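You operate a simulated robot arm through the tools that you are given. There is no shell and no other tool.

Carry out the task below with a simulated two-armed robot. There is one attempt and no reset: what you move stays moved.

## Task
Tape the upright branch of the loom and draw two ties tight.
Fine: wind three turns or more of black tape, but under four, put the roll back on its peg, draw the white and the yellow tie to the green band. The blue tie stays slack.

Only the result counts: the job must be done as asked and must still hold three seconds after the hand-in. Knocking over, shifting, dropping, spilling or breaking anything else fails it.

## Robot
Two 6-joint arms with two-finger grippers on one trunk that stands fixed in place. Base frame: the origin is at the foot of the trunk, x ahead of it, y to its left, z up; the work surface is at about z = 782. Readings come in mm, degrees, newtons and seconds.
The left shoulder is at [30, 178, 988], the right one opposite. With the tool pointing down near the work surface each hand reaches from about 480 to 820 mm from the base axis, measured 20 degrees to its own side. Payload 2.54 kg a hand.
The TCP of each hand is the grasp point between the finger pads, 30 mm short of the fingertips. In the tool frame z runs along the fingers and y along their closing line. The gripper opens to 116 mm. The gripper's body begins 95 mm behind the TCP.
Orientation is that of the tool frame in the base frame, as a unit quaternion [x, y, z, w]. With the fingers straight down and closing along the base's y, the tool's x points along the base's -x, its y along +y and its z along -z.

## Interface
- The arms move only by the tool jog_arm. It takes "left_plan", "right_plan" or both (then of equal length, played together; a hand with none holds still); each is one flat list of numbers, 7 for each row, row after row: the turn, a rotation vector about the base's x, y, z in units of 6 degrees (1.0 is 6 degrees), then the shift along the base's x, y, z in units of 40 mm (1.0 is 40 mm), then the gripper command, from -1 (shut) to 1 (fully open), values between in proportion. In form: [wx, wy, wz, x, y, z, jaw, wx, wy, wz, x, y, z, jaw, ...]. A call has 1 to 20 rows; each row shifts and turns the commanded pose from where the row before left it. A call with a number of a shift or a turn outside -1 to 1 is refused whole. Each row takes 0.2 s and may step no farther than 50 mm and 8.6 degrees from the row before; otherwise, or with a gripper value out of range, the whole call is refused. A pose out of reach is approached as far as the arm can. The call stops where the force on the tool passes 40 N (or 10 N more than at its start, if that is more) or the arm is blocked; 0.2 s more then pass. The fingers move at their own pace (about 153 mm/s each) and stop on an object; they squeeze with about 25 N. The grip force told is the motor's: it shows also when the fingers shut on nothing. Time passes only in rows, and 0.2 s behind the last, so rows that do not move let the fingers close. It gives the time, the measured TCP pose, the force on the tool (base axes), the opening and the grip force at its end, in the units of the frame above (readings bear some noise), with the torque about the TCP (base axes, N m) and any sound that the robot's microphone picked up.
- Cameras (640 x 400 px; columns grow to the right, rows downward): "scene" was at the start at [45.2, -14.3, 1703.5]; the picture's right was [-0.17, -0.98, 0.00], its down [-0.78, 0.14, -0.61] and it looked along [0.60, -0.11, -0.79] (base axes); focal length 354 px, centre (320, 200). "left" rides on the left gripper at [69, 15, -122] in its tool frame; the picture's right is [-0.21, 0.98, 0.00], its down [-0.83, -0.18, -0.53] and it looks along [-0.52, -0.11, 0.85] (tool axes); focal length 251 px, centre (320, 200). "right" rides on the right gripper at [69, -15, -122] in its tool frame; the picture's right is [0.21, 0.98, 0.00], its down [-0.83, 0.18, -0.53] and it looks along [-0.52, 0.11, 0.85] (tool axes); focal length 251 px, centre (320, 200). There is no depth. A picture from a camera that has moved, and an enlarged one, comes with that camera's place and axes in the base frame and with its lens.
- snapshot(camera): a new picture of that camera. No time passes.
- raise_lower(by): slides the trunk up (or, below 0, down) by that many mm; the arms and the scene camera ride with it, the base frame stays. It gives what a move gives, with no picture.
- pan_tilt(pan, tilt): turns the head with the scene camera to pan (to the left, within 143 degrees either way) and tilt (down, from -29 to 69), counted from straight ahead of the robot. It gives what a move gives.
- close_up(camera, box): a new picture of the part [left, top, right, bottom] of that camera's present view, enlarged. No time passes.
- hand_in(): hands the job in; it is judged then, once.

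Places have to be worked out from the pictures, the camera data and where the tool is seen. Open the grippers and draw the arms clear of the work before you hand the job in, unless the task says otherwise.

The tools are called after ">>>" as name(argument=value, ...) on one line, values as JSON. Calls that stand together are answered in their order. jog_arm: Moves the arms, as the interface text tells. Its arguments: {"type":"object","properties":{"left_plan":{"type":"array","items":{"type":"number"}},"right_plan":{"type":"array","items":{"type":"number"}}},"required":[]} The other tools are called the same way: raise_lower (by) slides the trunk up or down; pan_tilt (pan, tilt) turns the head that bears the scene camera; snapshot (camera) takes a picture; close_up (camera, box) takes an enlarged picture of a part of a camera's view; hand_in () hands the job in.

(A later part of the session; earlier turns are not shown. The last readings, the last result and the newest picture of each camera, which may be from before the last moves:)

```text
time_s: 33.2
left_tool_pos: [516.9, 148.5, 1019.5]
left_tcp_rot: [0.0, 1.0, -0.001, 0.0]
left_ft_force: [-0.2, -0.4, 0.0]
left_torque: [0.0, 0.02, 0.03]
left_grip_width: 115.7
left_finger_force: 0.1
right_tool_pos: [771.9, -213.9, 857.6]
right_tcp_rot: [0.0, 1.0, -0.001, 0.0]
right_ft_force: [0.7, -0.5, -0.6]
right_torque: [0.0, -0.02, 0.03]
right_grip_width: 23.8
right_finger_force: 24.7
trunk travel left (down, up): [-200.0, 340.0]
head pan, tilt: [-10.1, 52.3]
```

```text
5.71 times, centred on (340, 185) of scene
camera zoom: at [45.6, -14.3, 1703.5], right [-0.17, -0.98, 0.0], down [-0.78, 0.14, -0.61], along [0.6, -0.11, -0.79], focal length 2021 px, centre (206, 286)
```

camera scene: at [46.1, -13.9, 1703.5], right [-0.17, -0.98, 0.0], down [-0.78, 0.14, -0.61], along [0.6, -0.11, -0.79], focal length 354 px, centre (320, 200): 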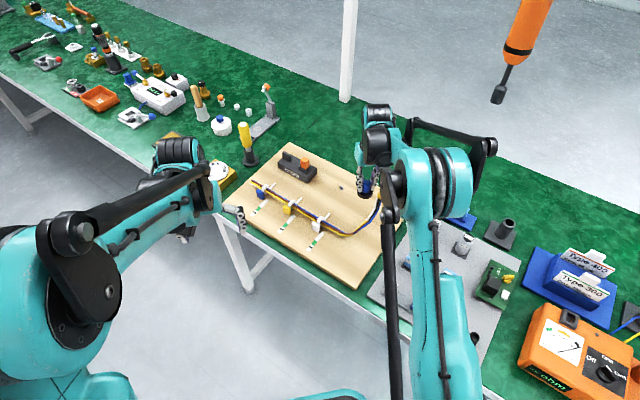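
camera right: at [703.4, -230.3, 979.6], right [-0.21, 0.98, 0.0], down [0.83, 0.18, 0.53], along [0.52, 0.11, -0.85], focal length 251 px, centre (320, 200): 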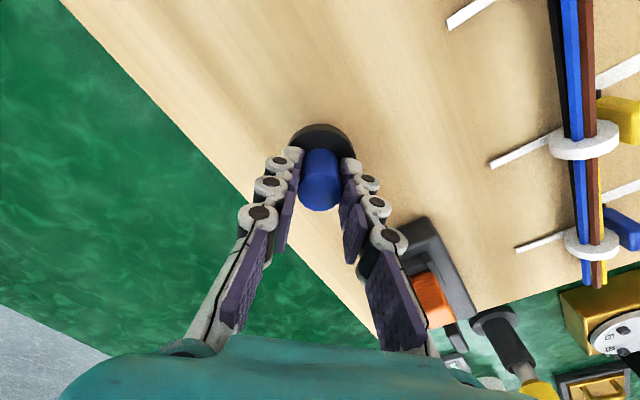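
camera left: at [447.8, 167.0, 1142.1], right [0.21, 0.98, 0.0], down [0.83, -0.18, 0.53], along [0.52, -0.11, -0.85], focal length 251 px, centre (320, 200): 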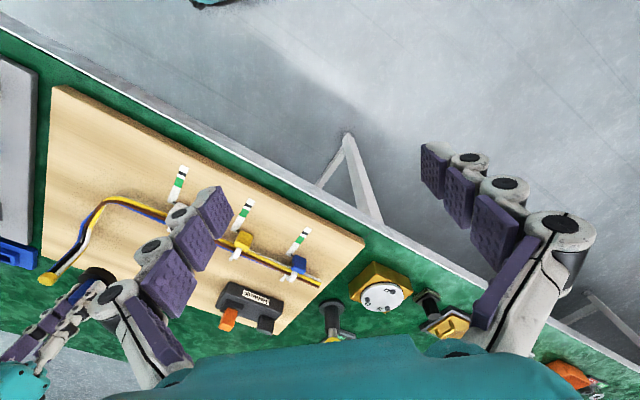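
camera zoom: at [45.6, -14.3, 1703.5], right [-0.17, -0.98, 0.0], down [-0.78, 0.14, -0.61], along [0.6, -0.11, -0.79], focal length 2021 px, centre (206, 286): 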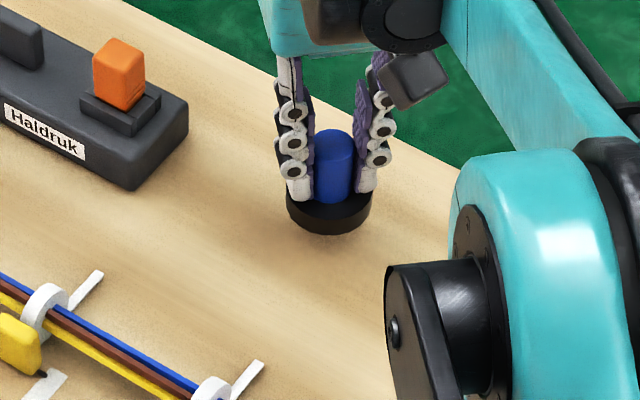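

Both comparisons put the roll about 1-2 mm off in (-x, +y) compared with the lift-off pose. I correct by (+1.3, -1.1) mm and lower gently in small steps onto the peg, watching the force.

>>> jog_arm(right_plan=[0, 0, 0, 0.0325, -0.0275, 0, -1, 0, 0, 0, 0, 0, 0, -1, 0, 0, 0, 0, 0, -0.08, -1, 0, 0, 0, 0, 0, -0.08, -1, 0, 0, 0, 0, 0, -0.08, -1, 0, 0, 0, 0, 0, 0, -1])

>>> close_up(camera="scene", box=[330, 160, 360, 195])

```text
time_s: 34.6
left_tool_pos: [516.3, 150.4, 1019.9]
left_tcp_rot: [0.0, 1.0, 0.0, 0.0]
left_ft_force: [-0.1, 0.3, 0.3]
left_torque: [0.03, 0.0, -0.02]
left_grip_width: 116.2
left_finger_force: 0.1
right_tool_pos: [774.1, -216.2, 850.5]
right_tcp_rot: [0.0, 1.0, 0.0, -0.001]
right_ft_force: [-0.1, -0.3, -0.5]
right_torque: [-0.01, 0.03, -0.03]
right_grip_width: 23.7
right_finger_force: 24.5
trunk travel left (down, up): [-200.0, 340.0]
head pan, tilt: [-10.1, 52.3]
```

```text
11.43 times, centred on (345, 178) of scene
camera zoom: at [45.4, -14.3, 1703.5], right [-0.17, -0.98, 0.0], down [-0.78, 0.14, -0.61], along [0.6, -0.11, -0.79], focal length 4042 px, centre (34, 457)
```

zoom: 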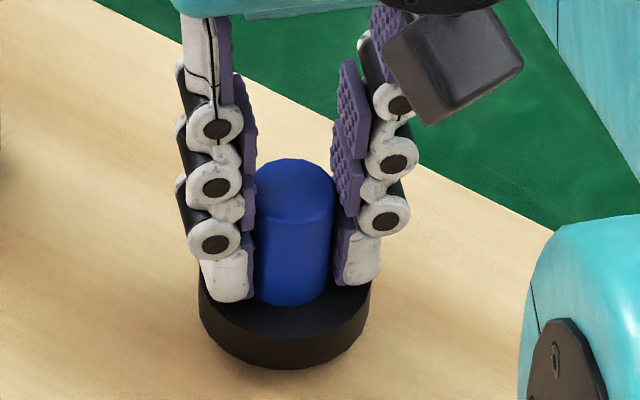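

No resistance with the disc bottom now below the peg top, so the peg seems to have entered. I continue down the last 9 mm in small steps.

>>> jog_arm(right_plan=[0, 0, 0, 0, 0, -0.08, -1, 0, 0, 0, 0, 0, -0.08, -1, 0, 0, 0, 0, 0, -0.06, -1, 0, 0, 0, 0, 0, 0, -1])

>>> close_up(camera="scene", box=[330, 160, 360, 195])

```text
time_s: 35.6
left_tool_pos: [516.6, 151.3, 1019.6]
left_tcp_rot: [-0.001, 1.0, 0.0, 0.0]
left_ft_force: [-0.8, 0.2, 0.1]
left_torque: [-0.01, 0.05, -0.03]
left_grip_width: 115.9
left_finger_force: 0.1
right_tool_pos: [775.1, -216.5, 840.0]
right_tcp_rot: [0.0, 1.0, 0.0, 0.0]
right_ft_force: [0.2, -0.3, -0.4]
right_torque: [0.02, 0.0, 0.04]
right_grip_width: 23.6
right_finger_force: 25.1
trunk travel left (down, up): [-200.0, 340.0]
head pan, tilt: [-10.1, 52.3]
```

```text
11.43 times, centred on (345, 178) of scene
camera zoom: at [45.4, -14.3, 1703.5], right [-0.17, -0.98, 0.0], down [-0.78, 0.14, -0.61], along [0.6, -0.11, -0.79], focal length 4042 px, centre (34, 457)
```

zoom: 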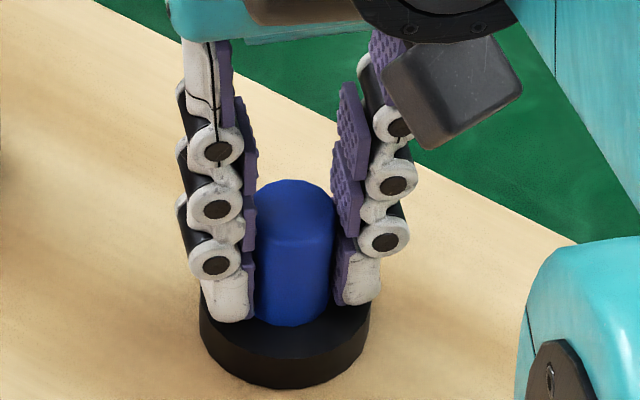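

The pose now matches the pick-up pose (775, -217, 840) and there is no side force. I lower 1 mm more, then open the fingers partly to release it.

>>> jog_arm(right_plan=[0, 0, 0, 0, 0, -0.03, -1, 0, 0, 0, 0, 0, 0, -0.8, 0, 0, 0, 0, 0, 0, -0.3, 0, 0, 0, 0, 0, 0, 0.0, 0, 0, 0, 0, 0, 0, 0.2])

>>> close_up(camera="scene", box=[330, 160, 360, 195])

>>> snapshot(camera="right")

```text
time_s: 36.8
left_tool_pos: [515.4, 149.5, 1019.2]
left_tcp_rot: [0.0, 1.0, 0.0, 0.0]
left_ft_force: [0.0, -0.2, 0.5]
left_torque: [0.03, 0.03, 0.03]
left_grip_width: 115.6
left_finger_force: 0.0
right_tool_pos: [773.5, -217.6, 839.9]
right_tcp_rot: [0.0, 1.0, 0.0, -0.001]
right_ft_force: [1.0, -0.3, -0.4]
right_torque: [0.0, -0.01, -0.02]
right_grip_width: 69.6
right_finger_force: 0.1
trunk travel left (down, up): [-200.0, 340.0]
head pan, tilt: [-10.1, 52.3]
```

```text
11.43 times, centred on (345, 178) of scene
camera zoom: at [45.4, -14.3, 1703.5], right [-0.17, -0.98, 0.0], down [-0.78, 0.14, -0.61], along [0.6, -0.11, -0.79], focal length 4042 px, centre (34, 457)
```

zoom: 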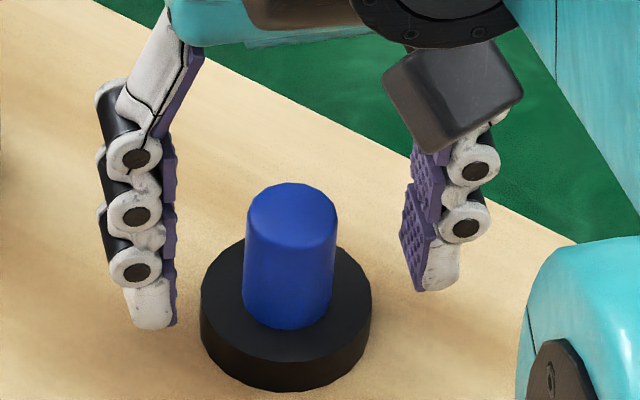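

```text
taken
camera right: at [704.4, -232.9, 961.2], right [-0.21, 0.98, 0.0], down [0.83, 0.18, 0.53], along [0.52, 0.11, -0.85], focal length 251 px, centre (320, 200)
```

right: 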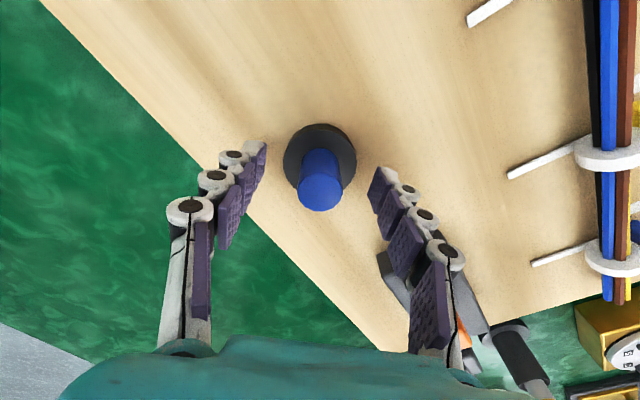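

The roll stands upright on its peg again and the fingers are clear. I lift the right hand straight up and withdraw it, while the left hand turns by -45° and moves above the white tab for the ties.

>>> jog_arm(left_plan=[0, 0, -0.9375, 0.285, -0.6375, -0.2975, 0.5, 0, 0, -0.9375, 0.285, -0.6375, -0.2975, 0.5, 0, 0, -0.9375, 0.285, -0.6375, -0.2975, 0.5, 0, 0, -0.9375, 0.285, -0.6375, -0.2975, 0.5, 0, 0, -0.9375, 0.285, -0.6375, -0.2975, 0.5, 0, 0, -0.9375, 0.285, -0.6375, -0.2975, 0.5, 0, 0, -0.9375, 0.285, -0.6375, -0.2975, 0.5, 0, 0, -0.9375, 0.285, -0.6375, -0.2975, 0.5, 0, 0, 0, 0.285, -0.6375, -0.2975, 0.3, 0, 0, 0, 0.285, -0.6375, -0.2975, 0.3], right_plan=[0, 0, 0, 0, 0, 0.9, 0.2, 0, 0, 0, 0, 0, 0.95, 0.2, 0, 0, 0, 0, 0, 0.95, 0.2, 0, 0, 0, -0.764, -0.725, 0.343, 0.2, 0, 0, 0, -0.764, -0.725, 0.343, 0.2, 0, 0, 0, -0.764, -0.725, 0.343, 0.2, 0, 0, 0, -0.764, -0.725, 0.343, 0.2, 0, 0, 0, -0.764, -0.725, 0.343, 0.2, 0, 0, 0, -0.764, -0.725, 0.343, 0.2, 0, 0, 0, -0.764, -0.725, 0.343, 0.2])

>>> snapshot(camera="left")

>>> close_up(camera="scene", box=[230, 130, 420, 290])

>>> snapshot(camera="scene")

```text
time_s: 39.0
left_tool_pos: [633.9, -109.5, 902.8]
left_tcp_rot: [0.381, 0.924, 0.001, 0.0]
left_ft_force: [-0.1, -0.4, -0.1]
left_torque: [0.02, 0.01, 0.01]
left_grip_width: 75.6
left_finger_force: 0.2
right_tool_pos: [559.2, -421.3, 1045.8]
right_tcp_rot: [0.0, 1.0, 0.0, 0.001]
right_ft_force: [-0.6, -1.3, 1.1]
right_torque: [0.01, -0.02, -0.02]
right_grip_width: 69.7
right_finger_force: 0.1
trunk travel left (down, up): [-200.0, 340.0]
head pan, tilt: [-10.1, 52.3]
```

```text
taken
camera left: at [595.0, -48.2, 1025.6], right [0.84, 0.54, 0.0], down [0.46, -0.71, 0.53], along [0.29, -0.45, -0.85], focal length 251 px, centre (320, 200)
```

left: 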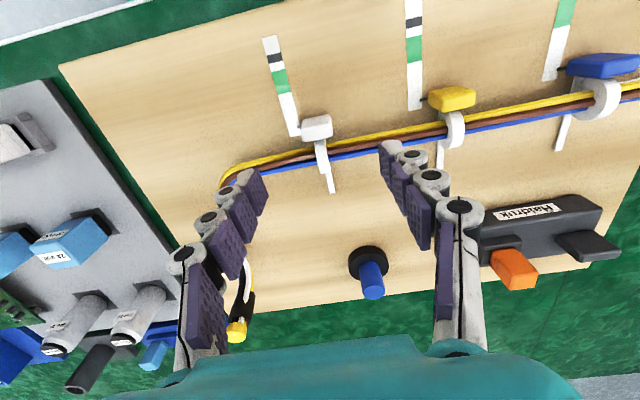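

```text
2.50 times, centred on (325, 210) of scene
camera zoom: at [45.0, -16.3, 1703.5], right [-0.17, -0.98, 0.0], down [-0.78, 0.14, -0.61], along [0.6, -0.11, -0.79], focal length 884 px, centre (308, 175)
```

zoom: 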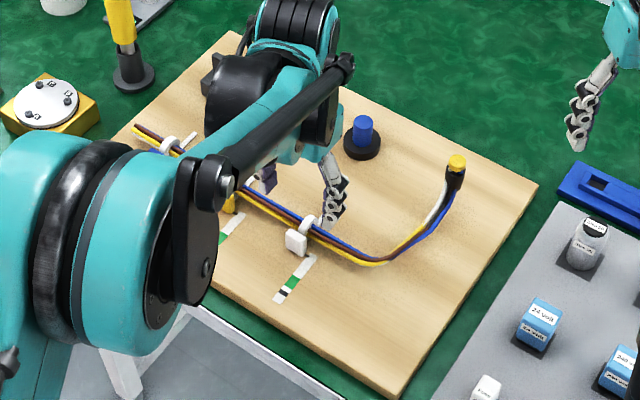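

```text
taken
camera scene: at [45.0, -16.3, 1703.5], right [-0.17, -0.98, 0.0], down [-0.78, 0.14, -0.61], along [0.6, -0.11, -0.79], focal length 354 px, centre (320, 200)
```

scene: 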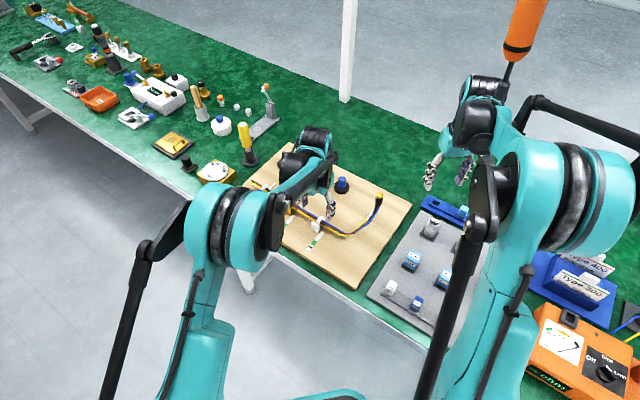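

The left hand is oriented with its pull axis along the scale and its closing line along the bundle. I zoom in on the white tab and its scale.

>>> close_up(camera="left", box=[250, 30, 370, 200])

>>> close_up(camera="left", box=[380, 0, 500, 180])

>>> close_up(camera="scene", box=[300, 210, 345, 260])

```text
2.35 times, centred on (310, 115) of left
camera zoom: at [595.0, -48.2, 1025.6], right [0.84, 0.54, 0.0], down [0.46, -0.71, 0.53], along [0.29, -0.45, -0.85], focal length 592 px, centre (344, 400)
```

zoom: 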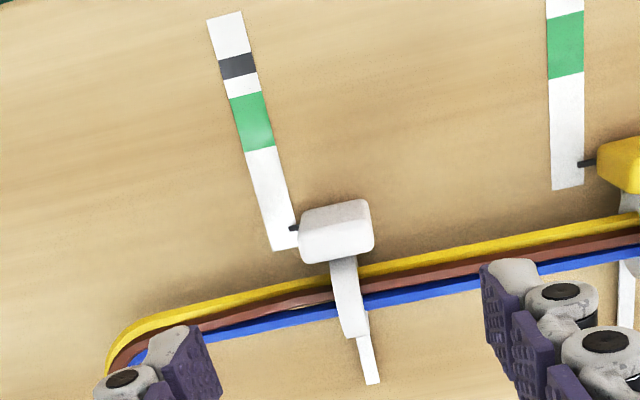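

```text
2.22 times, centred on (440, 90) of left
camera zoom: at [595.0, -48.2, 1025.6], right [0.84, 0.54, 0.0], down [0.46, -0.71, 0.53], along [0.29, -0.45, -0.85], focal length 559 px, centre (53, 444)
```

zoom: 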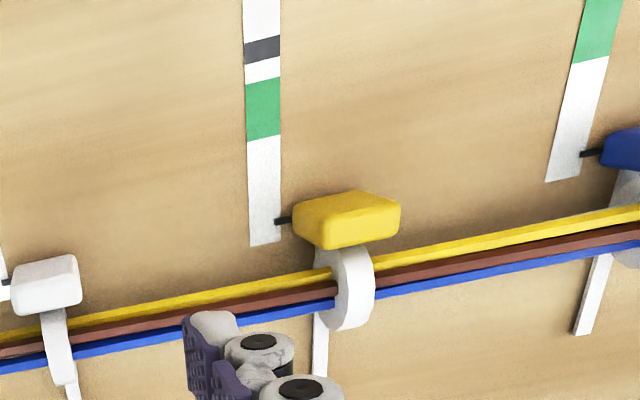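

```text
8.00 times, centred on (322, 235) of scene
camera zoom: at [45.0, -16.3, 1703.5], right [-0.17, -0.98, 0.0], down [-0.78, 0.14, -0.61], along [0.6, -0.11, -0.79], focal length 2829 px, centre (300, -80)
```

zoom: 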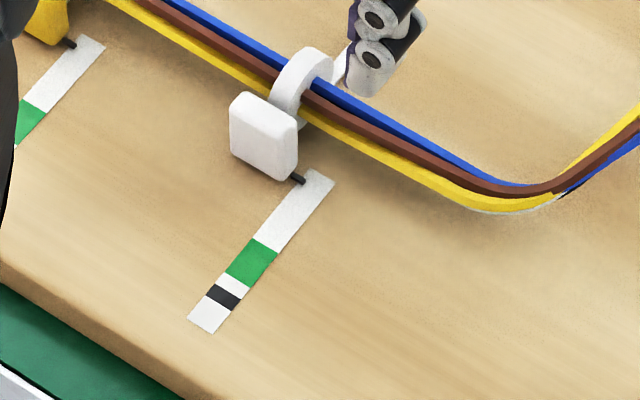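

The scale is about 80 mm long: green runs from roughly 37 to 55 mm and the pointer stands at about 8 mm, so a pull of about 38 mm along (-0.71, 0.70) is wanted. I centre the hand on the white tab at about (628.5, -104.5) and come down part-way.

>>> jog_arm(left_plan=[0, 0, 0, -0.125, 0.1, -0.5, 0.05, 0, 0, 0, 0, 0, -0.55, 0.05, 0, 0, 0, 0, 0, 0, 0.05, 0, 0, 0, 0, 0, 0, 0.05])

>>> snapshot(camera="left")

>>> close_up(camera="left", box=[240, 30, 400, 200])

>>> close_up(camera="scene", box=[290, 190, 350, 260])

```text
time_s: 40.0
left_tool_pos: [626.3, -102.0, 862.9]
left_tcp_rot: [0.383, 0.924, -0.001, -0.001]
left_ft_force: [0.4, 0.2, 0.5]
left_torque: [0.02, 0.02, -0.02]
left_grip_width: 60.8
left_finger_force: 0.0
right_tool_pos: [560.2, -419.5, 1045.9]
right_tcp_rot: [-0.001, 1.0, 0.0, 0.0]
right_ft_force: [0.4, 0.0, -0.5]
right_torque: [0.01, 0.02, 0.01]
right_grip_width: 69.7
right_finger_force: 0.0
trunk travel left (down, up): [-200.0, 340.0]
head pan, tilt: [-10.1, 52.3]
```

```text
taken
camera left: at [588.3, -41.5, 984.8], right [0.84, 0.54, 0.0], down [0.46, -0.71, 0.53], along [0.29, -0.45, -0.85], focal length 251 px, centre (320, 200)
```

left: 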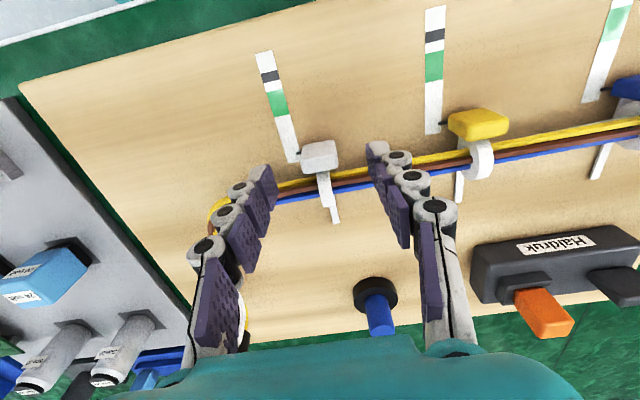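

```text
2.35 times, centred on (320, 115) of left
camera zoom: at [588.3, -41.5, 984.8], right [0.84, 0.54, 0.0], down [0.46, -0.71, 0.53], along [0.29, -0.45, -0.85], focal length 592 px, centre (320, 400)
```

zoom: 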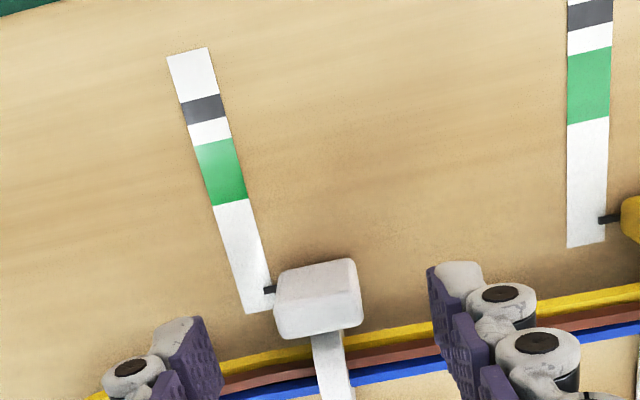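

```text
5.71 times, centred on (320, 225) of scene
camera zoom: at [45.9, -14.6, 1703.5], right [-0.17, -0.98, 0.0], down [-0.78, 0.14, -0.61], along [0.6, -0.11, -0.79], focal length 2021 px, centre (320, 57)
```

zoom: 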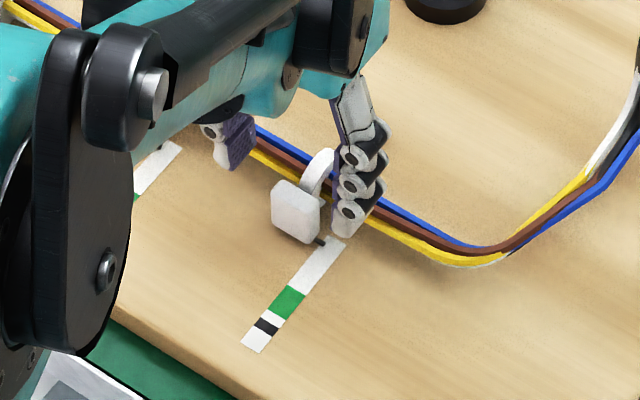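

The hand axis is centred on the tab along the bundle and about 3 mm to its pull side, which keeps the fingers off the ring. I go down to TCP z ≈ 833 and check.

>>> jog_arm(left_plan=[0, 0, 0, 0, 0, -0.4, 0.05, 0, 0, 0, 0, 0, -0.35, 0.05, 0, 0, 0, 0, 0, 0, 0.05, 0, 0, 0, 0, 0, 0, 0.05])

>>> close_up(camera="left", box=[220, 50, 420, 250])

>>> close_up(camera="scene", box=[290, 190, 350, 260])

```text
time_s: 41.0
left_tool_pos: [629.1, -102.2, 832.2]
left_tcp_rot: [0.383, 0.924, -0.001, -0.001]
left_ft_force: [-0.4, 0.0, -0.4]
left_torque: [0.0, -0.02, -0.04]
left_grip_width: 60.6
left_finger_force: 0.1
right_tool_pos: [558.8, -420.0, 1045.4]
right_tcp_rot: [0.0, 1.0, 0.0, 0.0]
right_ft_force: [-1.3, -0.3, -0.2]
right_torque: [-0.03, 0.01, 0.01]
right_grip_width: 69.7
right_finger_force: 0.1
trunk travel left (down, up): [-200.0, 340.0]
head pan, tilt: [-10.1, 52.3]
```

```text
2.00 times, centred on (320, 150) of left
camera zoom: at [590.1, -41.7, 953.6], right [0.84, 0.54, 0.0], down [0.46, -0.71, 0.53], along [0.29, -0.45, -0.85], focal length 503 px, centre (320, 300)
```

zoom: 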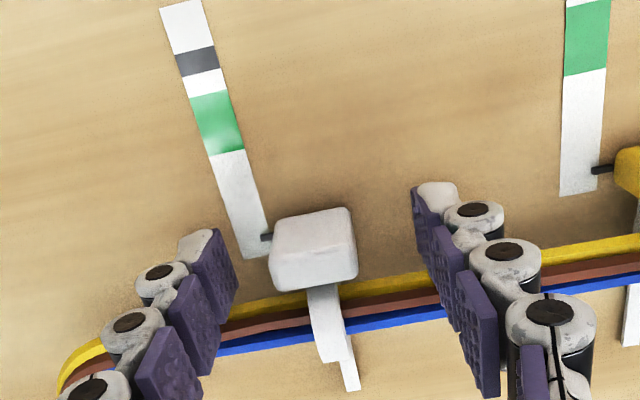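

```text
5.71 times, centred on (320, 225) of scene
camera zoom: at [45.4, -14.4, 1703.6], right [-0.17, -0.98, 0.0], down [-0.78, 0.14, -0.61], along [0.6, -0.11, -0.79], focal length 2021 px, centre (320, 57)
```

zoom: 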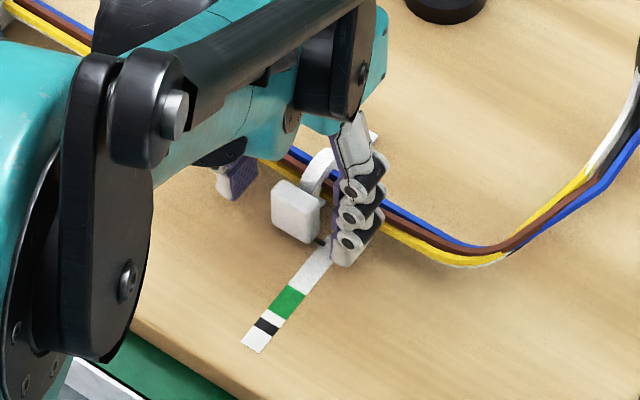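

The fingers straddle the tab at the right depth, with the tab about 1.5 mm toward -n. I shift slightly and close on it.

>>> jog_arm(left_plan=[0, 0, 0, -0.022, -0.022, 0, 0.05, 0, 0, 0, 0, 0, 0, -0.3, 0, 0, 0, 0, 0, 0, -0.5, 0, 0, 0, 0, 0, 0, -1, 0, 0, 0, 0, 0, 0, -1, 0, 0, 0, 0, 0, 0, -1])

>>> close_up(camera="left", box=[220, 50, 420, 250])

>>> close_up(camera="scene", box=[290, 190, 350, 260])

```text
time_s: 42.4
left_tool_pos: [627.3, -104.1, 831.3]
left_tcp_rot: [0.382, 0.924, 0.0, -0.001]
left_ft_force: [-2.3, -2.6, -1.4]
left_torque: [-0.05, 0.06, 0.01]
left_grip_width: 24.6
left_finger_force: 45.2
right_tool_pos: [559.4, -419.9, 1047.2]
right_tcp_rot: [-0.001, 1.0, 0.0, 0.001]
right_ft_force: [-0.2, -0.3, -0.4]
right_torque: [0.03, -0.01, -0.02]
right_grip_width: 69.7
right_finger_force: 0.0
trunk travel left (down, up): [-200.0, 340.0]
head pan, tilt: [-10.1, 52.3]
```

```text
2.00 times, centred on (320, 150) of left
camera zoom: at [588.9, -43.0, 953.5], right [0.84, 0.54, 0.0], down [0.46, -0.71, 0.53], along [0.29, -0.45, -0.85], focal length 503 px, centre (320, 300)
```

zoom: 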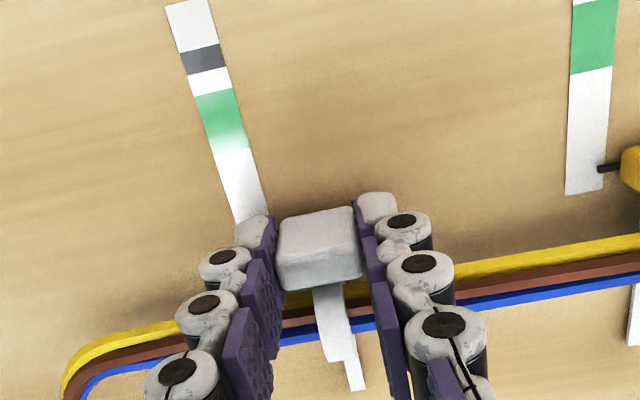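

```text
5.71 times, centred on (320, 225) of scene
camera zoom: at [45.2, -14.8, 1703.5], right [-0.17, -0.98, 0.0], down [-0.78, 0.14, -0.61], along [0.6, -0.11, -0.79], focal length 2021 px, centre (320, 57)
```

zoom: 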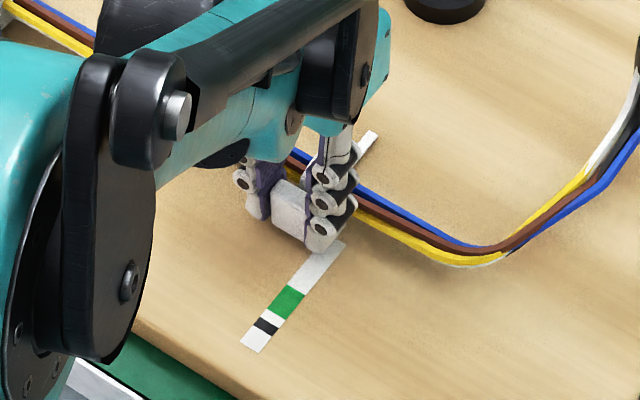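

The tab is held (24.6 mm). I pull the first 10 mm along the scale in small steps and watch force and sound.

>>> jog_arm(left_plan=[0, 0, 0, -0.0444, 0.044, 0, -1, 0, 0, 0, -0.0444, 0.044, 0, -1, 0, 0, 0, -0.0444, 0.044, 0, -1, 0, 0, 0, -0.0444, 0.044, 0, -1, 0, 0, 0, 0, 0, 0, -1])

>>> close_up(camera="left", box=[220, 50, 420, 250])

>>> close_up(camera="scene", box=[290, 190, 350, 260])

```text
time_s: 43.6
left_tool_pos: [619.7, -95.8, 830.7]
left_tcp_rot: [0.383, 0.924, 0.0, 0.0]
left_ft_force: [-8.1, -8.5, 12.7]
left_torque: [-0.33, 0.23, -0.04]
left_grip_width: 24.6
left_finger_force: 44.8
right_tool_pos: [556.8, -419.5, 1046.7]
right_tcp_rot: [0.001, 1.0, 0.0, 0.001]
right_ft_force: [0.2, -0.3, 0.8]
right_torque: [0.0, 0.02, -0.04]
right_grip_width: 69.6
right_finger_force: 0.1
trunk travel left (down, up): [-200.0, 340.0]
head pan, tilt: [-10.1, 52.3]
```

```text
2.00 times, centred on (320, 150) of left
camera zoom: at [581.7, -35.8, 953.4], right [0.84, 0.54, 0.0], down [0.46, -0.71, 0.53], along [0.29, -0.45, -0.85], focal length 503 px, centre (320, 300)
```

zoom: 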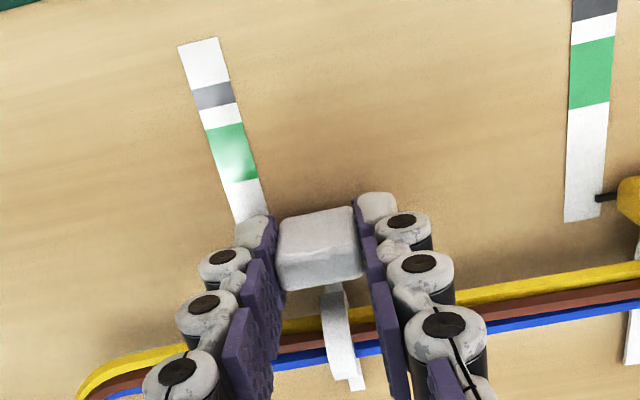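

```text
5.71 times, centred on (320, 225) of scene
camera zoom: at [42.9, -15.3, 1703.6], right [-0.17, -0.98, 0.0], down [-0.78, 0.14, -0.61], along [0.6, -0.11, -0.79], focal length 2021 px, centre (320, 57)
```

zoom: 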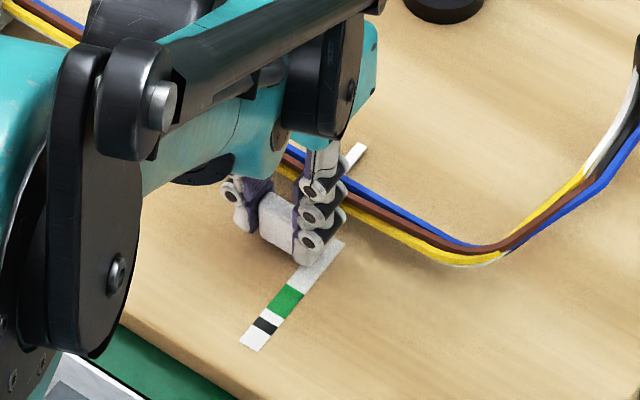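

The tab follows the hand freely (about 11 mm so far, with only some side load). I relieve the side and vertical load slightly and pull another 15 mm.

>>> jog_arm(left_plan=[0, 0, 0, -0.0125, -0.0125, 0.02, -1, 0, 0, 0, -0.0532, 0.0528, 0, -1, 0, 0, 0, -0.0532, 0.0528, 0, -1, 0, 0, 0, -0.0532, 0.0528, 0, -1, 0, 0, 0, -0.0532, 0.0528, 0, -1, 0, 0, 0, -0.0532, 0.0528, 0, -1, 0, 0, 0, 0, 0, 0, -1])

>>> close_up(camera="left", box=[220, 50, 420, 250])

>>> close_up(camera="scene", box=[290, 190, 350, 260])

```text
time_s: 45.2
left_tool_pos: [609.6, -86.2, 830.9]
left_tcp_rot: [0.382, 0.924, 0.001, 0.001]
left_ft_force: [-5.6, -5.4, 14.3]
left_torque: [-0.2, 0.11, 0.03]
left_grip_width: 24.3
left_finger_force: 45.2
right_tool_pos: [557.4, -419.8, 1046.5]
right_tcp_rot: [0.0, 1.0, 0.0, 0.0]
right_ft_force: [0.5, 0.0, -0.6]
right_torque: [0.05, 0.0, -0.02]
right_grip_width: 69.7
right_finger_force: 0.0
trunk travel left (down, up): [-200.0, 340.0]
head pan, tilt: [-10.1, 52.3]
```

```text
2.00 times, centred on (320, 150) of left
camera zoom: at [571.2, -25.6, 953.3], right [0.84, 0.54, 0.0], down [0.46, -0.71, 0.53], along [0.29, -0.45, -0.85], focal length 503 px, centre (320, 300)
```

zoom: 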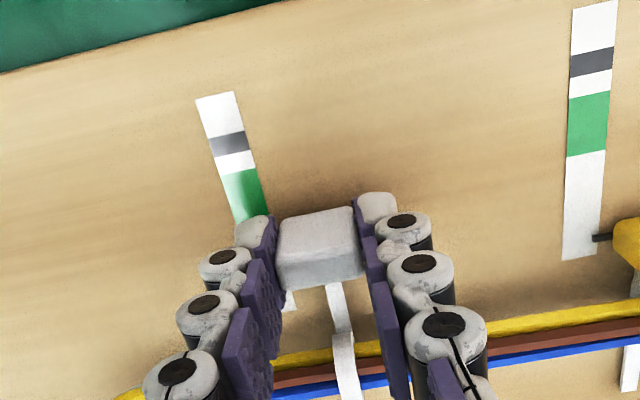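

```text
5.71 times, centred on (320, 225) of scene
camera zoom: at [43.0, -14.9, 1703.6], right [-0.17, -0.98, 0.0], down [-0.78, 0.14, -0.61], along [0.6, -0.11, -0.79], focal length 2021 px, centre (320, 57)
```

zoom: 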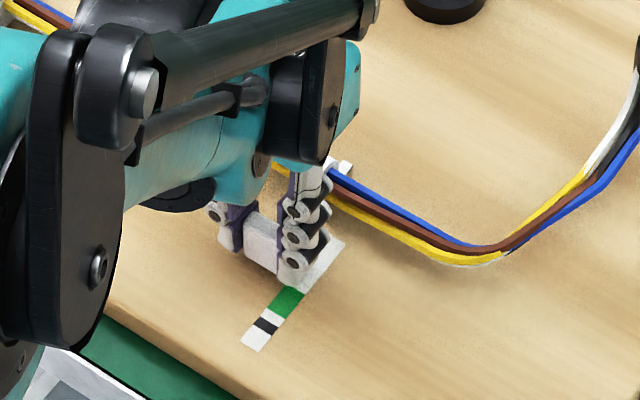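

About 25 mm pulled; the pointer should now read about 33 mm, with green from 37 to 55 mm. I pull another 13 mm to reach the middle of the green band.

>>> jog_arm(left_plan=[0, 0, 0, -0.0677, 0.0472, 0.02, -1, 0, 0, 0, -0.0577, 0.0572, 0, -1, 0, 0, 0, -0.0577, 0.0572, 0, -1, 0, 0, 0, -0.0577, 0.0572, 0, -1, 0, 0, 0, 0, 0, 0, -1])

>>> close_up(camera="left", box=[220, 50, 420, 250])

>>> close_up(camera="scene", box=[290, 190, 350, 260])

```text
time_s: 46.4
left_tool_pos: [601.0, -77.5, 831.5]
left_tcp_rot: [0.382, 0.924, 0.0, 0.0]
left_ft_force: [-6.3, -6.6, -0.4]
left_torque: [-0.31, 0.07, 0.0]
left_grip_width: 24.3
left_finger_force: 45.1
right_tool_pos: [557.6, -420.3, 1045.8]
right_tcp_rot: [0.0, 1.0, 0.0, 0.001]
right_ft_force: [0.5, -0.5, 0.4]
right_torque: [-0.03, 0.03, 0.01]
right_grip_width: 69.8
right_finger_force: 0.0
trunk travel left (down, up): [-200.0, 340.0]
head pan, tilt: [-10.1, 52.3]
```

```text
2.00 times, centred on (320, 150) of left
camera zoom: at [563.0, -17.0, 953.3], right [0.84, 0.54, 0.0], down [0.46, -0.71, 0.53], along [0.29, -0.45, -0.85], focal length 503 px, centre (320, 300)
```

zoom: 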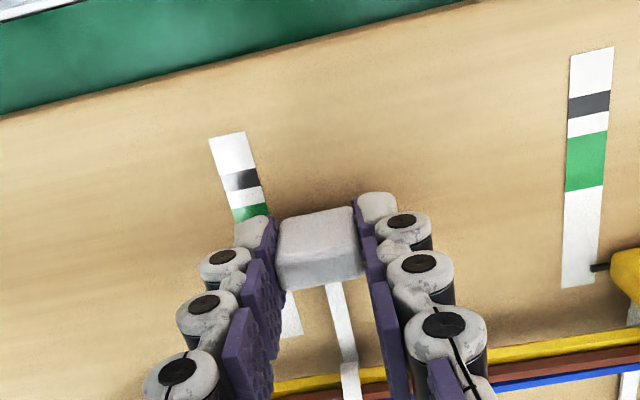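

```text
5.71 times, centred on (320, 225) of scene
camera zoom: at [44.4, -15.3, 1703.5], right [-0.17, -0.98, 0.0], down [-0.78, 0.14, -0.61], along [0.6, -0.11, -0.79], focal length 2021 px, centre (320, 57)
```

zoom: 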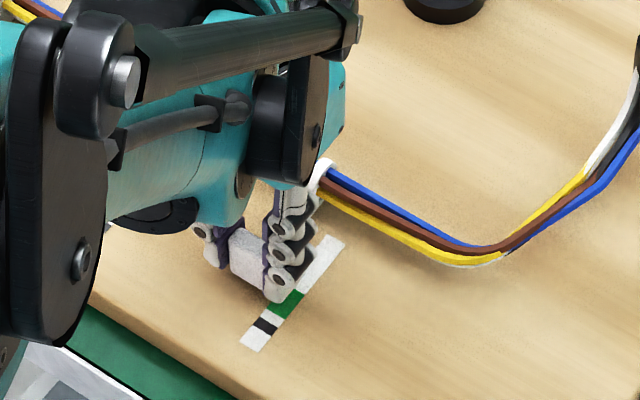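

Pulled 37.4 mm in total, so the pointer should read about 45-46 mm, mid-green. I open the fingers and check the pointer.

>>> jog_arm(left_plan=[0, 0, 0, 0, 0, 0, -0.6, 0, 0, 0, 0, 0, 0, -0.3, 0, 0, 0, 0, 0, 0, 0.05, 0, 0, 0, 0, 0, 0, 0.05])

>>> close_up(camera="left", box=[220, 50, 420, 250])

>>> close_up(camera="scene", box=[290, 190, 350, 260])

```text
time_s: 47.4
left_tool_pos: [601.3, -76.0, 829.7]
left_tcp_rot: [0.382, 0.924, 0.0, 0.0]
left_ft_force: [-0.7, -0.4, -0.1]
left_torque: [0.0, -0.03, -0.01]
left_grip_width: 60.9
left_finger_force: 0.1
right_tool_pos: [558.7, -419.6, 1045.3]
right_tcp_rot: [0.0, 1.0, 0.0, 0.0]
right_ft_force: [-0.5, -0.2, 0.7]
right_torque: [0.0, -0.02, 0.01]
right_grip_width: 69.6
right_finger_force: 0.1
trunk travel left (down, up): [-200.0, 340.0]
head pan, tilt: [-10.1, 52.3]
```

```text
2.00 times, centred on (320, 150) of left
camera zoom: at [563.8, -16.2, 953.2], right [0.84, 0.54, 0.0], down [0.46, -0.71, 0.53], along [0.29, -0.45, -0.85], focal length 503 px, centre (320, 300)
```

zoom: 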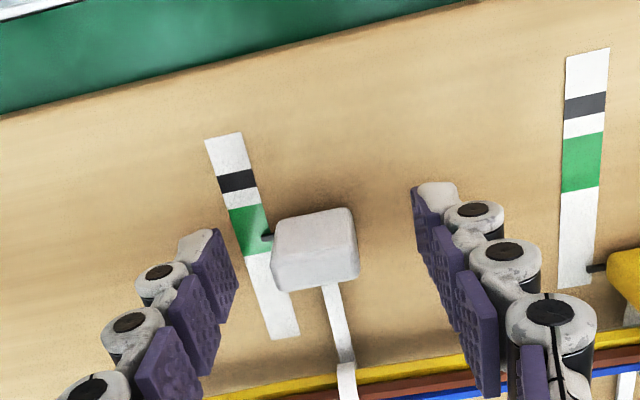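

```text
5.71 times, centred on (320, 225) of scene
camera zoom: at [45.4, -14.4, 1703.5], right [-0.17, -0.98, 0.0], down [-0.78, 0.14, -0.61], along [0.6, -0.11, -0.79], focal length 2021 px, centre (320, 57)
```

zoom: 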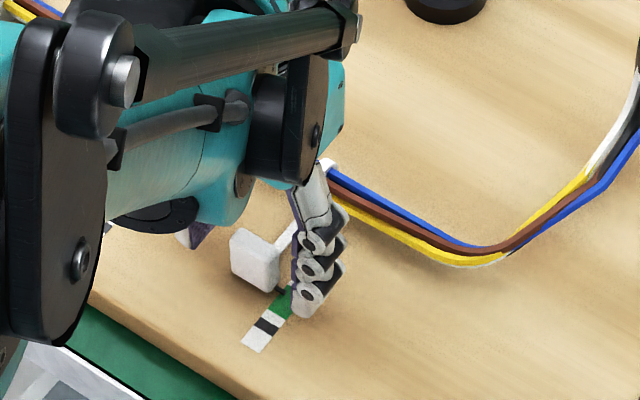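

The white tab stayed put and its pointer lies on the green band. I raise the hand straight up to clear it and verify with closer views.

>>> jog_arm(left_plan=[0, 0, 0, 0, 0, 0.5, 0.05, 0, 0, 0, 0, 0, 0.9, 0.05, 0, 0, 0, 0, 0, 0, 0.05])

>>> close_up(camera="left", box=[250, 60, 360, 190])

>>> close_up(camera="scene", box=[300, 220, 335, 260])

>>> snapshot(camera="left")

```text
time_s: 48.2
left_tool_pos: [601.0, -78.6, 886.6]
left_tcp_rot: [0.382, 0.924, 0.0, -0.001]
left_ft_force: [0.6, 0.1, 0.1]
left_torque: [0.01, 0.01, 0.0]
left_grip_width: 60.9
left_finger_force: 0.0
right_tool_pos: [560.0, -419.1, 1045.2]
right_tcp_rot: [0.0, 1.0, 0.0, 0.0]
right_ft_force: [0.0, 0.2, -0.8]
right_torque: [0.04, 0.01, -0.02]
right_grip_width: 69.3
right_finger_force: 0.1
trunk travel left (down, up): [-200.0, 340.0]
head pan, tilt: [-10.1, 52.3]
```

```text
3.08 times, centred on (305, 125) of left
camera zoom: at [562.9, -17.3, 1010.5], right [0.84, 0.54, 0.0], down [0.46, -0.71, 0.53], along [0.29, -0.45, -0.85], focal length 774 px, centre (366, 431)
```

zoom: 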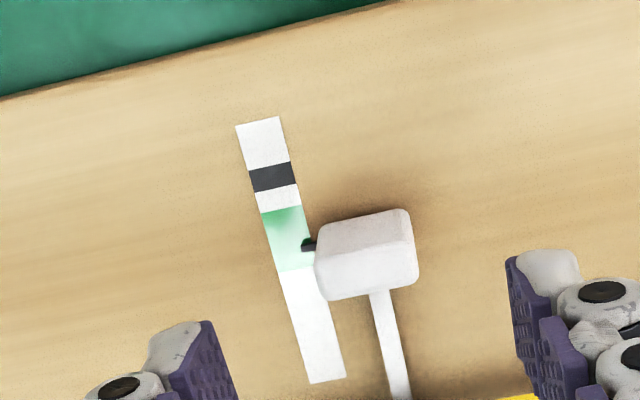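

```text
10.00 times, centred on (318, 240) of scene
camera zoom: at [46.0, -14.6, 1703.5], right [-0.17, -0.98, 0.0], down [-0.78, 0.14, -0.61], along [0.6, -0.11, -0.79], focal length 3536 px, centre (345, -200)
```

zoom: 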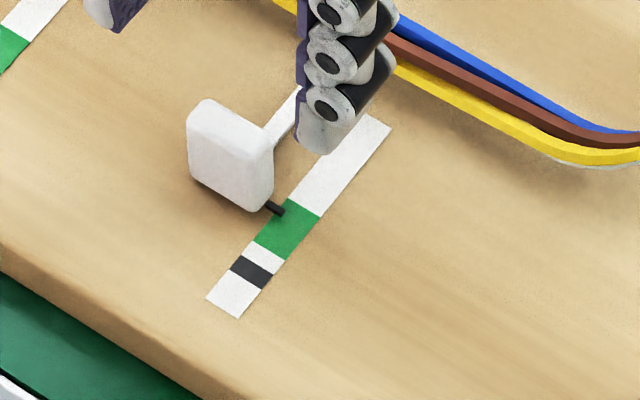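

```text
taken
camera left: at [562.9, -17.3, 1010.5], right [0.84, 0.54, 0.0], down [0.46, -0.71, 0.53], along [0.29, -0.45, -0.85], focal length 251 px, centre (320, 200)
```

left: 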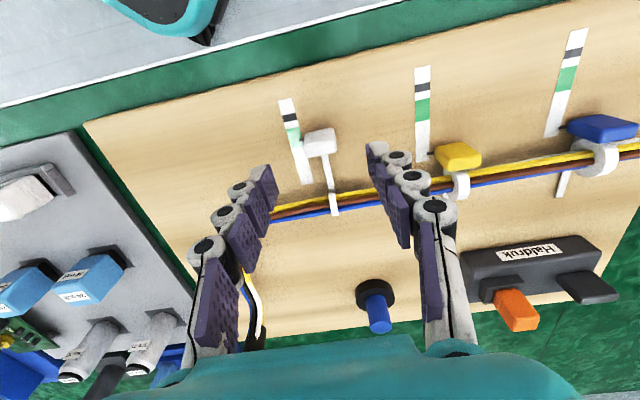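

The white pointer sits inside the green band in both views (reading about 43-44 mm of 37-55). Next I move the hand above the yellow tab, which by the regular 111 mm spacing lies at about (706, -26).

>>> jog_arm(left_plan=[0, 0, 0, 0.863, 0.443, 0.05, 0.05, 0, 0, 0, 0.863, 0.443, 0.05, 0.05, 0, 0, 0, 0.863, 0.443, 0, 0.05, 0, 0, 0, 0, 0, 0, 0.05, 0, 0, 0, 0, 0, 0, 0.05])

>>> snapshot(camera="left")

>>> close_up(camera="left", box=[240, 30, 400, 200])

>>> close_up(camera="scene", box=[270, 170, 350, 260])

```text
time_s: 49.4
left_tool_pos: [701.6, -22.7, 892.2]
left_tcp_rot: [0.383, 0.924, 0.0, 0.0]
left_ft_force: [0.5, 0.8, 0.1]
left_torque: [-0.03, 0.01, 0.0]
left_grip_width: 61.0
left_finger_force: 0.0
right_tool_pos: [558.9, -418.4, 1046.0]
right_tcp_rot: [0.0, 1.0, 0.0, 0.0]
right_ft_force: [0.1, -0.2, 0.8]
right_torque: [-0.03, 0.03, -0.03]
right_grip_width: 69.8
right_finger_force: 0.0
trunk travel left (down, up): [-200.0, 340.0]
head pan, tilt: [-10.1, 52.3]
```

```text
taken
camera left: at [664.0, 37.7, 1015.1], right [0.84, 0.54, 0.0], down [0.46, -0.71, 0.53], along [0.29, -0.45, -0.85], focal length 251 px, centre (320, 200)
```

left: 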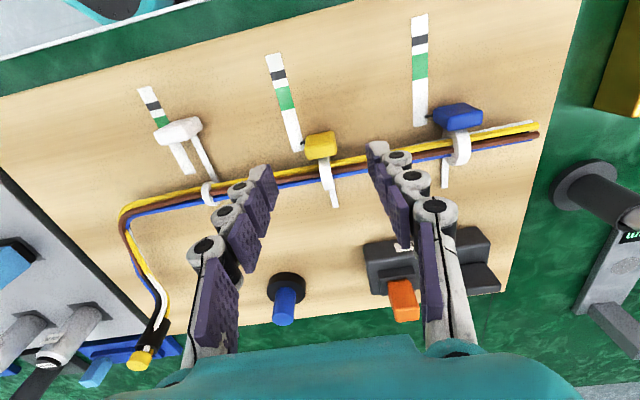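

```text
2.35 times, centred on (320, 115) of left
camera zoom: at [664.0, 37.7, 1015.1], right [0.84, 0.54, 0.0], down [0.46, -0.71, 0.53], along [0.29, -0.45, -0.85], focal length 592 px, centre (320, 400)
```

zoom: 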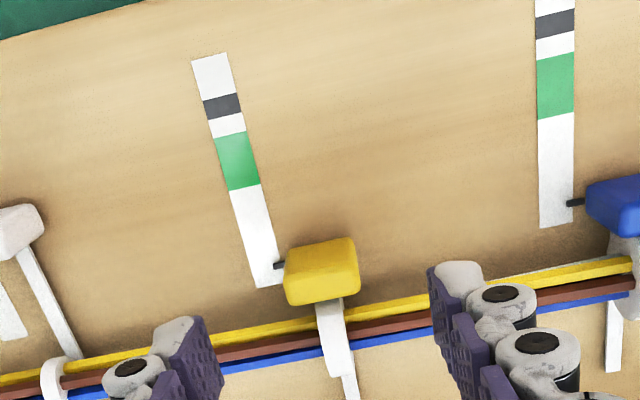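

```text
4.44 times, centred on (310, 215) of scene
camera zoom: at [46.0, -14.0, 1703.5], right [-0.17, -0.98, 0.0], down [-0.78, 0.14, -0.61], along [0.6, -0.11, -0.79], focal length 1572 px, centre (364, 133)
```

zoom: 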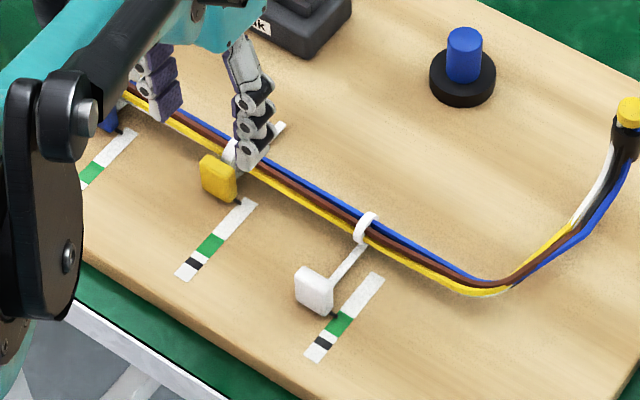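

The yellow tab is seen about 5.7 mm toward the bundle from the hand axis and centred across. I shift 3 mm toward the bundle and come down in two stages.

>>> jog_arm(left_plan=[0, 0, 0, 0.0625, -0.045, -0.4, 0.05, 0, 0, 0, 0, 0, -0.35, 0.05, 0, 0, 0, 0, 0, 0, 0.05, 0, 0, 0, 0, 0, 0, 0.05])

>>> close_up(camera="left", box=[240, 30, 400, 200])

```text
time_s: 50.4
left_tool_pos: [706.6, -25.4, 861.8]
left_tcp_rot: [0.383, 0.924, 0.0, 0.001]
left_ft_force: [-0.9, 0.3, -0.1]
left_torque: [0.02, 0.02, 0.03]
left_grip_width: 61.0
left_finger_force: 0.0
right_tool_pos: [559.2, -419.6, 1045.9]
right_tcp_rot: [0.0, 1.0, -0.001, 0.0]
right_ft_force: [0.3, -1.1, 1.2]
right_torque: [0.01, -0.02, 0.02]
right_grip_width: 69.5
right_finger_force: 0.0
trunk travel left (down, up): [-200.0, 340.0]
head pan, tilt: [-10.1, 52.3]
```

```text
2.35 times, centred on (320, 115) of left
camera zoom: at [668.1, 35.1, 984.4], right [0.84, 0.54, 0.0], down [0.46, -0.71, 0.53], along [0.29, -0.45, -0.85], focal length 592 px, centre (320, 400)
```

zoom: 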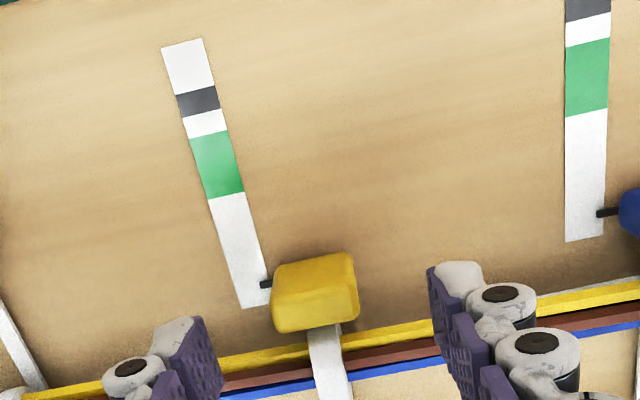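

The tab is about 1.6 mm toward -n of the hand axis. I correct this while descending to grip depth.

>>> jog_arm(left_plan=[0, 0, 0, -0.0265, -0.0265, -0.4, 0.05, 0, 0, 0, 0, 0, -0.33, 0.05, 0, 0, 0, 0, 0, 0, 0.05, 0, 0, 0, 0, 0, 0, 0.05])

>>> close_up(camera="left", box=[220, 50, 420, 250])

>>> close_up(camera="scene", box=[270, 170, 350, 260])

```text
time_s: 51.4
left_tool_pos: [703.4, -26.8, 831.7]
left_tcp_rot: [0.383, 0.924, 0.001, 0.001]
left_ft_force: [0.3, -1.2, 0.1]
left_torque: [0.02, -0.04, -0.01]
left_grip_width: 60.8
left_finger_force: 0.0
right_tool_pos: [559.1, -420.0, 1046.2]
right_tcp_rot: [-0.001, 1.0, 0.0, 0.0]
right_ft_force: [-0.6, 0.2, 0.6]
right_torque: [-0.01, -0.05, 0.02]
right_grip_width: 69.7
right_finger_force: 0.2
trunk travel left (down, up): [-200.0, 340.0]
head pan, tilt: [-10.1, 52.3]
```

```text
2.00 times, centred on (320, 150) of left
camera zoom: at [666.0, 33.2, 954.4], right [0.84, 0.54, 0.0], down [0.46, -0.71, 0.53], along [0.29, -0.45, -0.85], focal length 503 px, centre (320, 300)
```

zoom: 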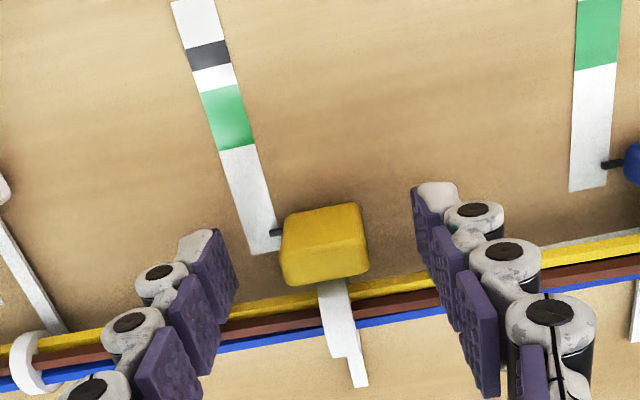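

```text
4.44 times, centred on (310, 215) of scene
camera zoom: at [45.5, -14.4, 1703.5], right [-0.17, -0.98, 0.0], down [-0.78, 0.14, -0.61], along [0.6, -0.11, -0.79], focal length 1572 px, centre (364, 133)
```

zoom: 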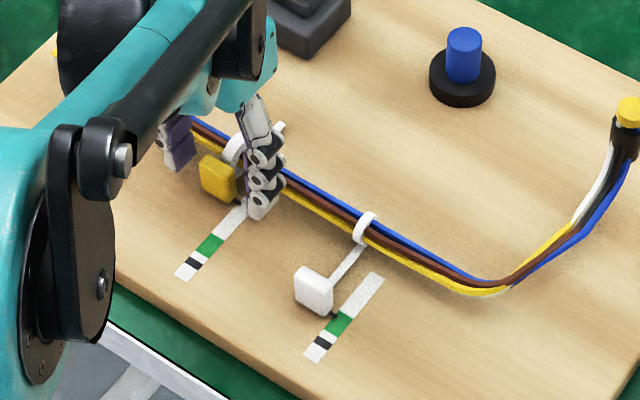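

Now the tab is about 2 mm toward +n. I shift a little that way and close on it.

>>> jog_arm(left_plan=[0, 0, 0, 0.027, 0.027, 0, 0.05, 0, 0, 0, 0, 0, 0, -0.3, 0, 0, 0, 0, 0, 0, -0.5, 0, 0, 0, 0, 0, 0, -1, 0, 0, 0, 0, 0, 0, -1, 0, 0, 0, 0, 0, 0, -1])

>>> close_up(camera="left", box=[220, 50, 420, 250])

```text
time_s: 52.8
left_tool_pos: [705.5, -26.3, 831.6]
left_tcp_rot: [0.383, 0.924, 0.0, 0.0]
left_ft_force: [0.9, 0.5, -0.4]
left_torque: [0.02, 0.01, -0.03]
left_grip_width: 24.1
left_finger_force: 44.6
right_tool_pos: [559.5, -419.6, 1046.5]
right_tcp_rot: [0.0, 1.0, -0.001, 0.0]
right_ft_force: [-0.2, 0.1, 0.0]
right_torque: [-0.03, 0.04, 0.0]
right_grip_width: 69.3
right_finger_force: 0.0
trunk travel left (down, up): [-200.0, 340.0]
head pan, tilt: [-10.1, 52.3]
```

```text
2.00 times, centred on (320, 150) of left
camera zoom: at [667.4, 34.0, 955.1], right [0.84, 0.54, 0.0], down [0.46, -0.71, 0.53], along [0.29, -0.45, -0.85], focal length 503 px, centre (320, 300)
```

zoom: 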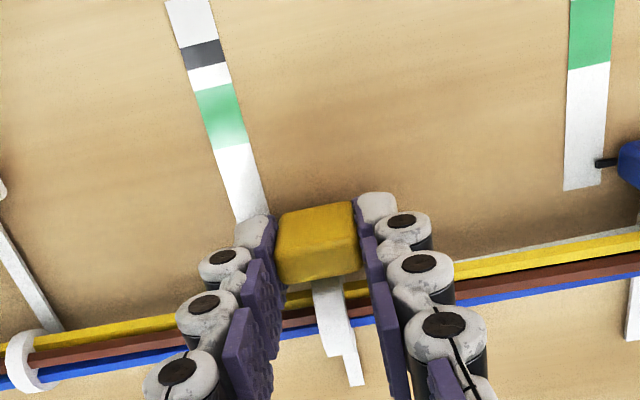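

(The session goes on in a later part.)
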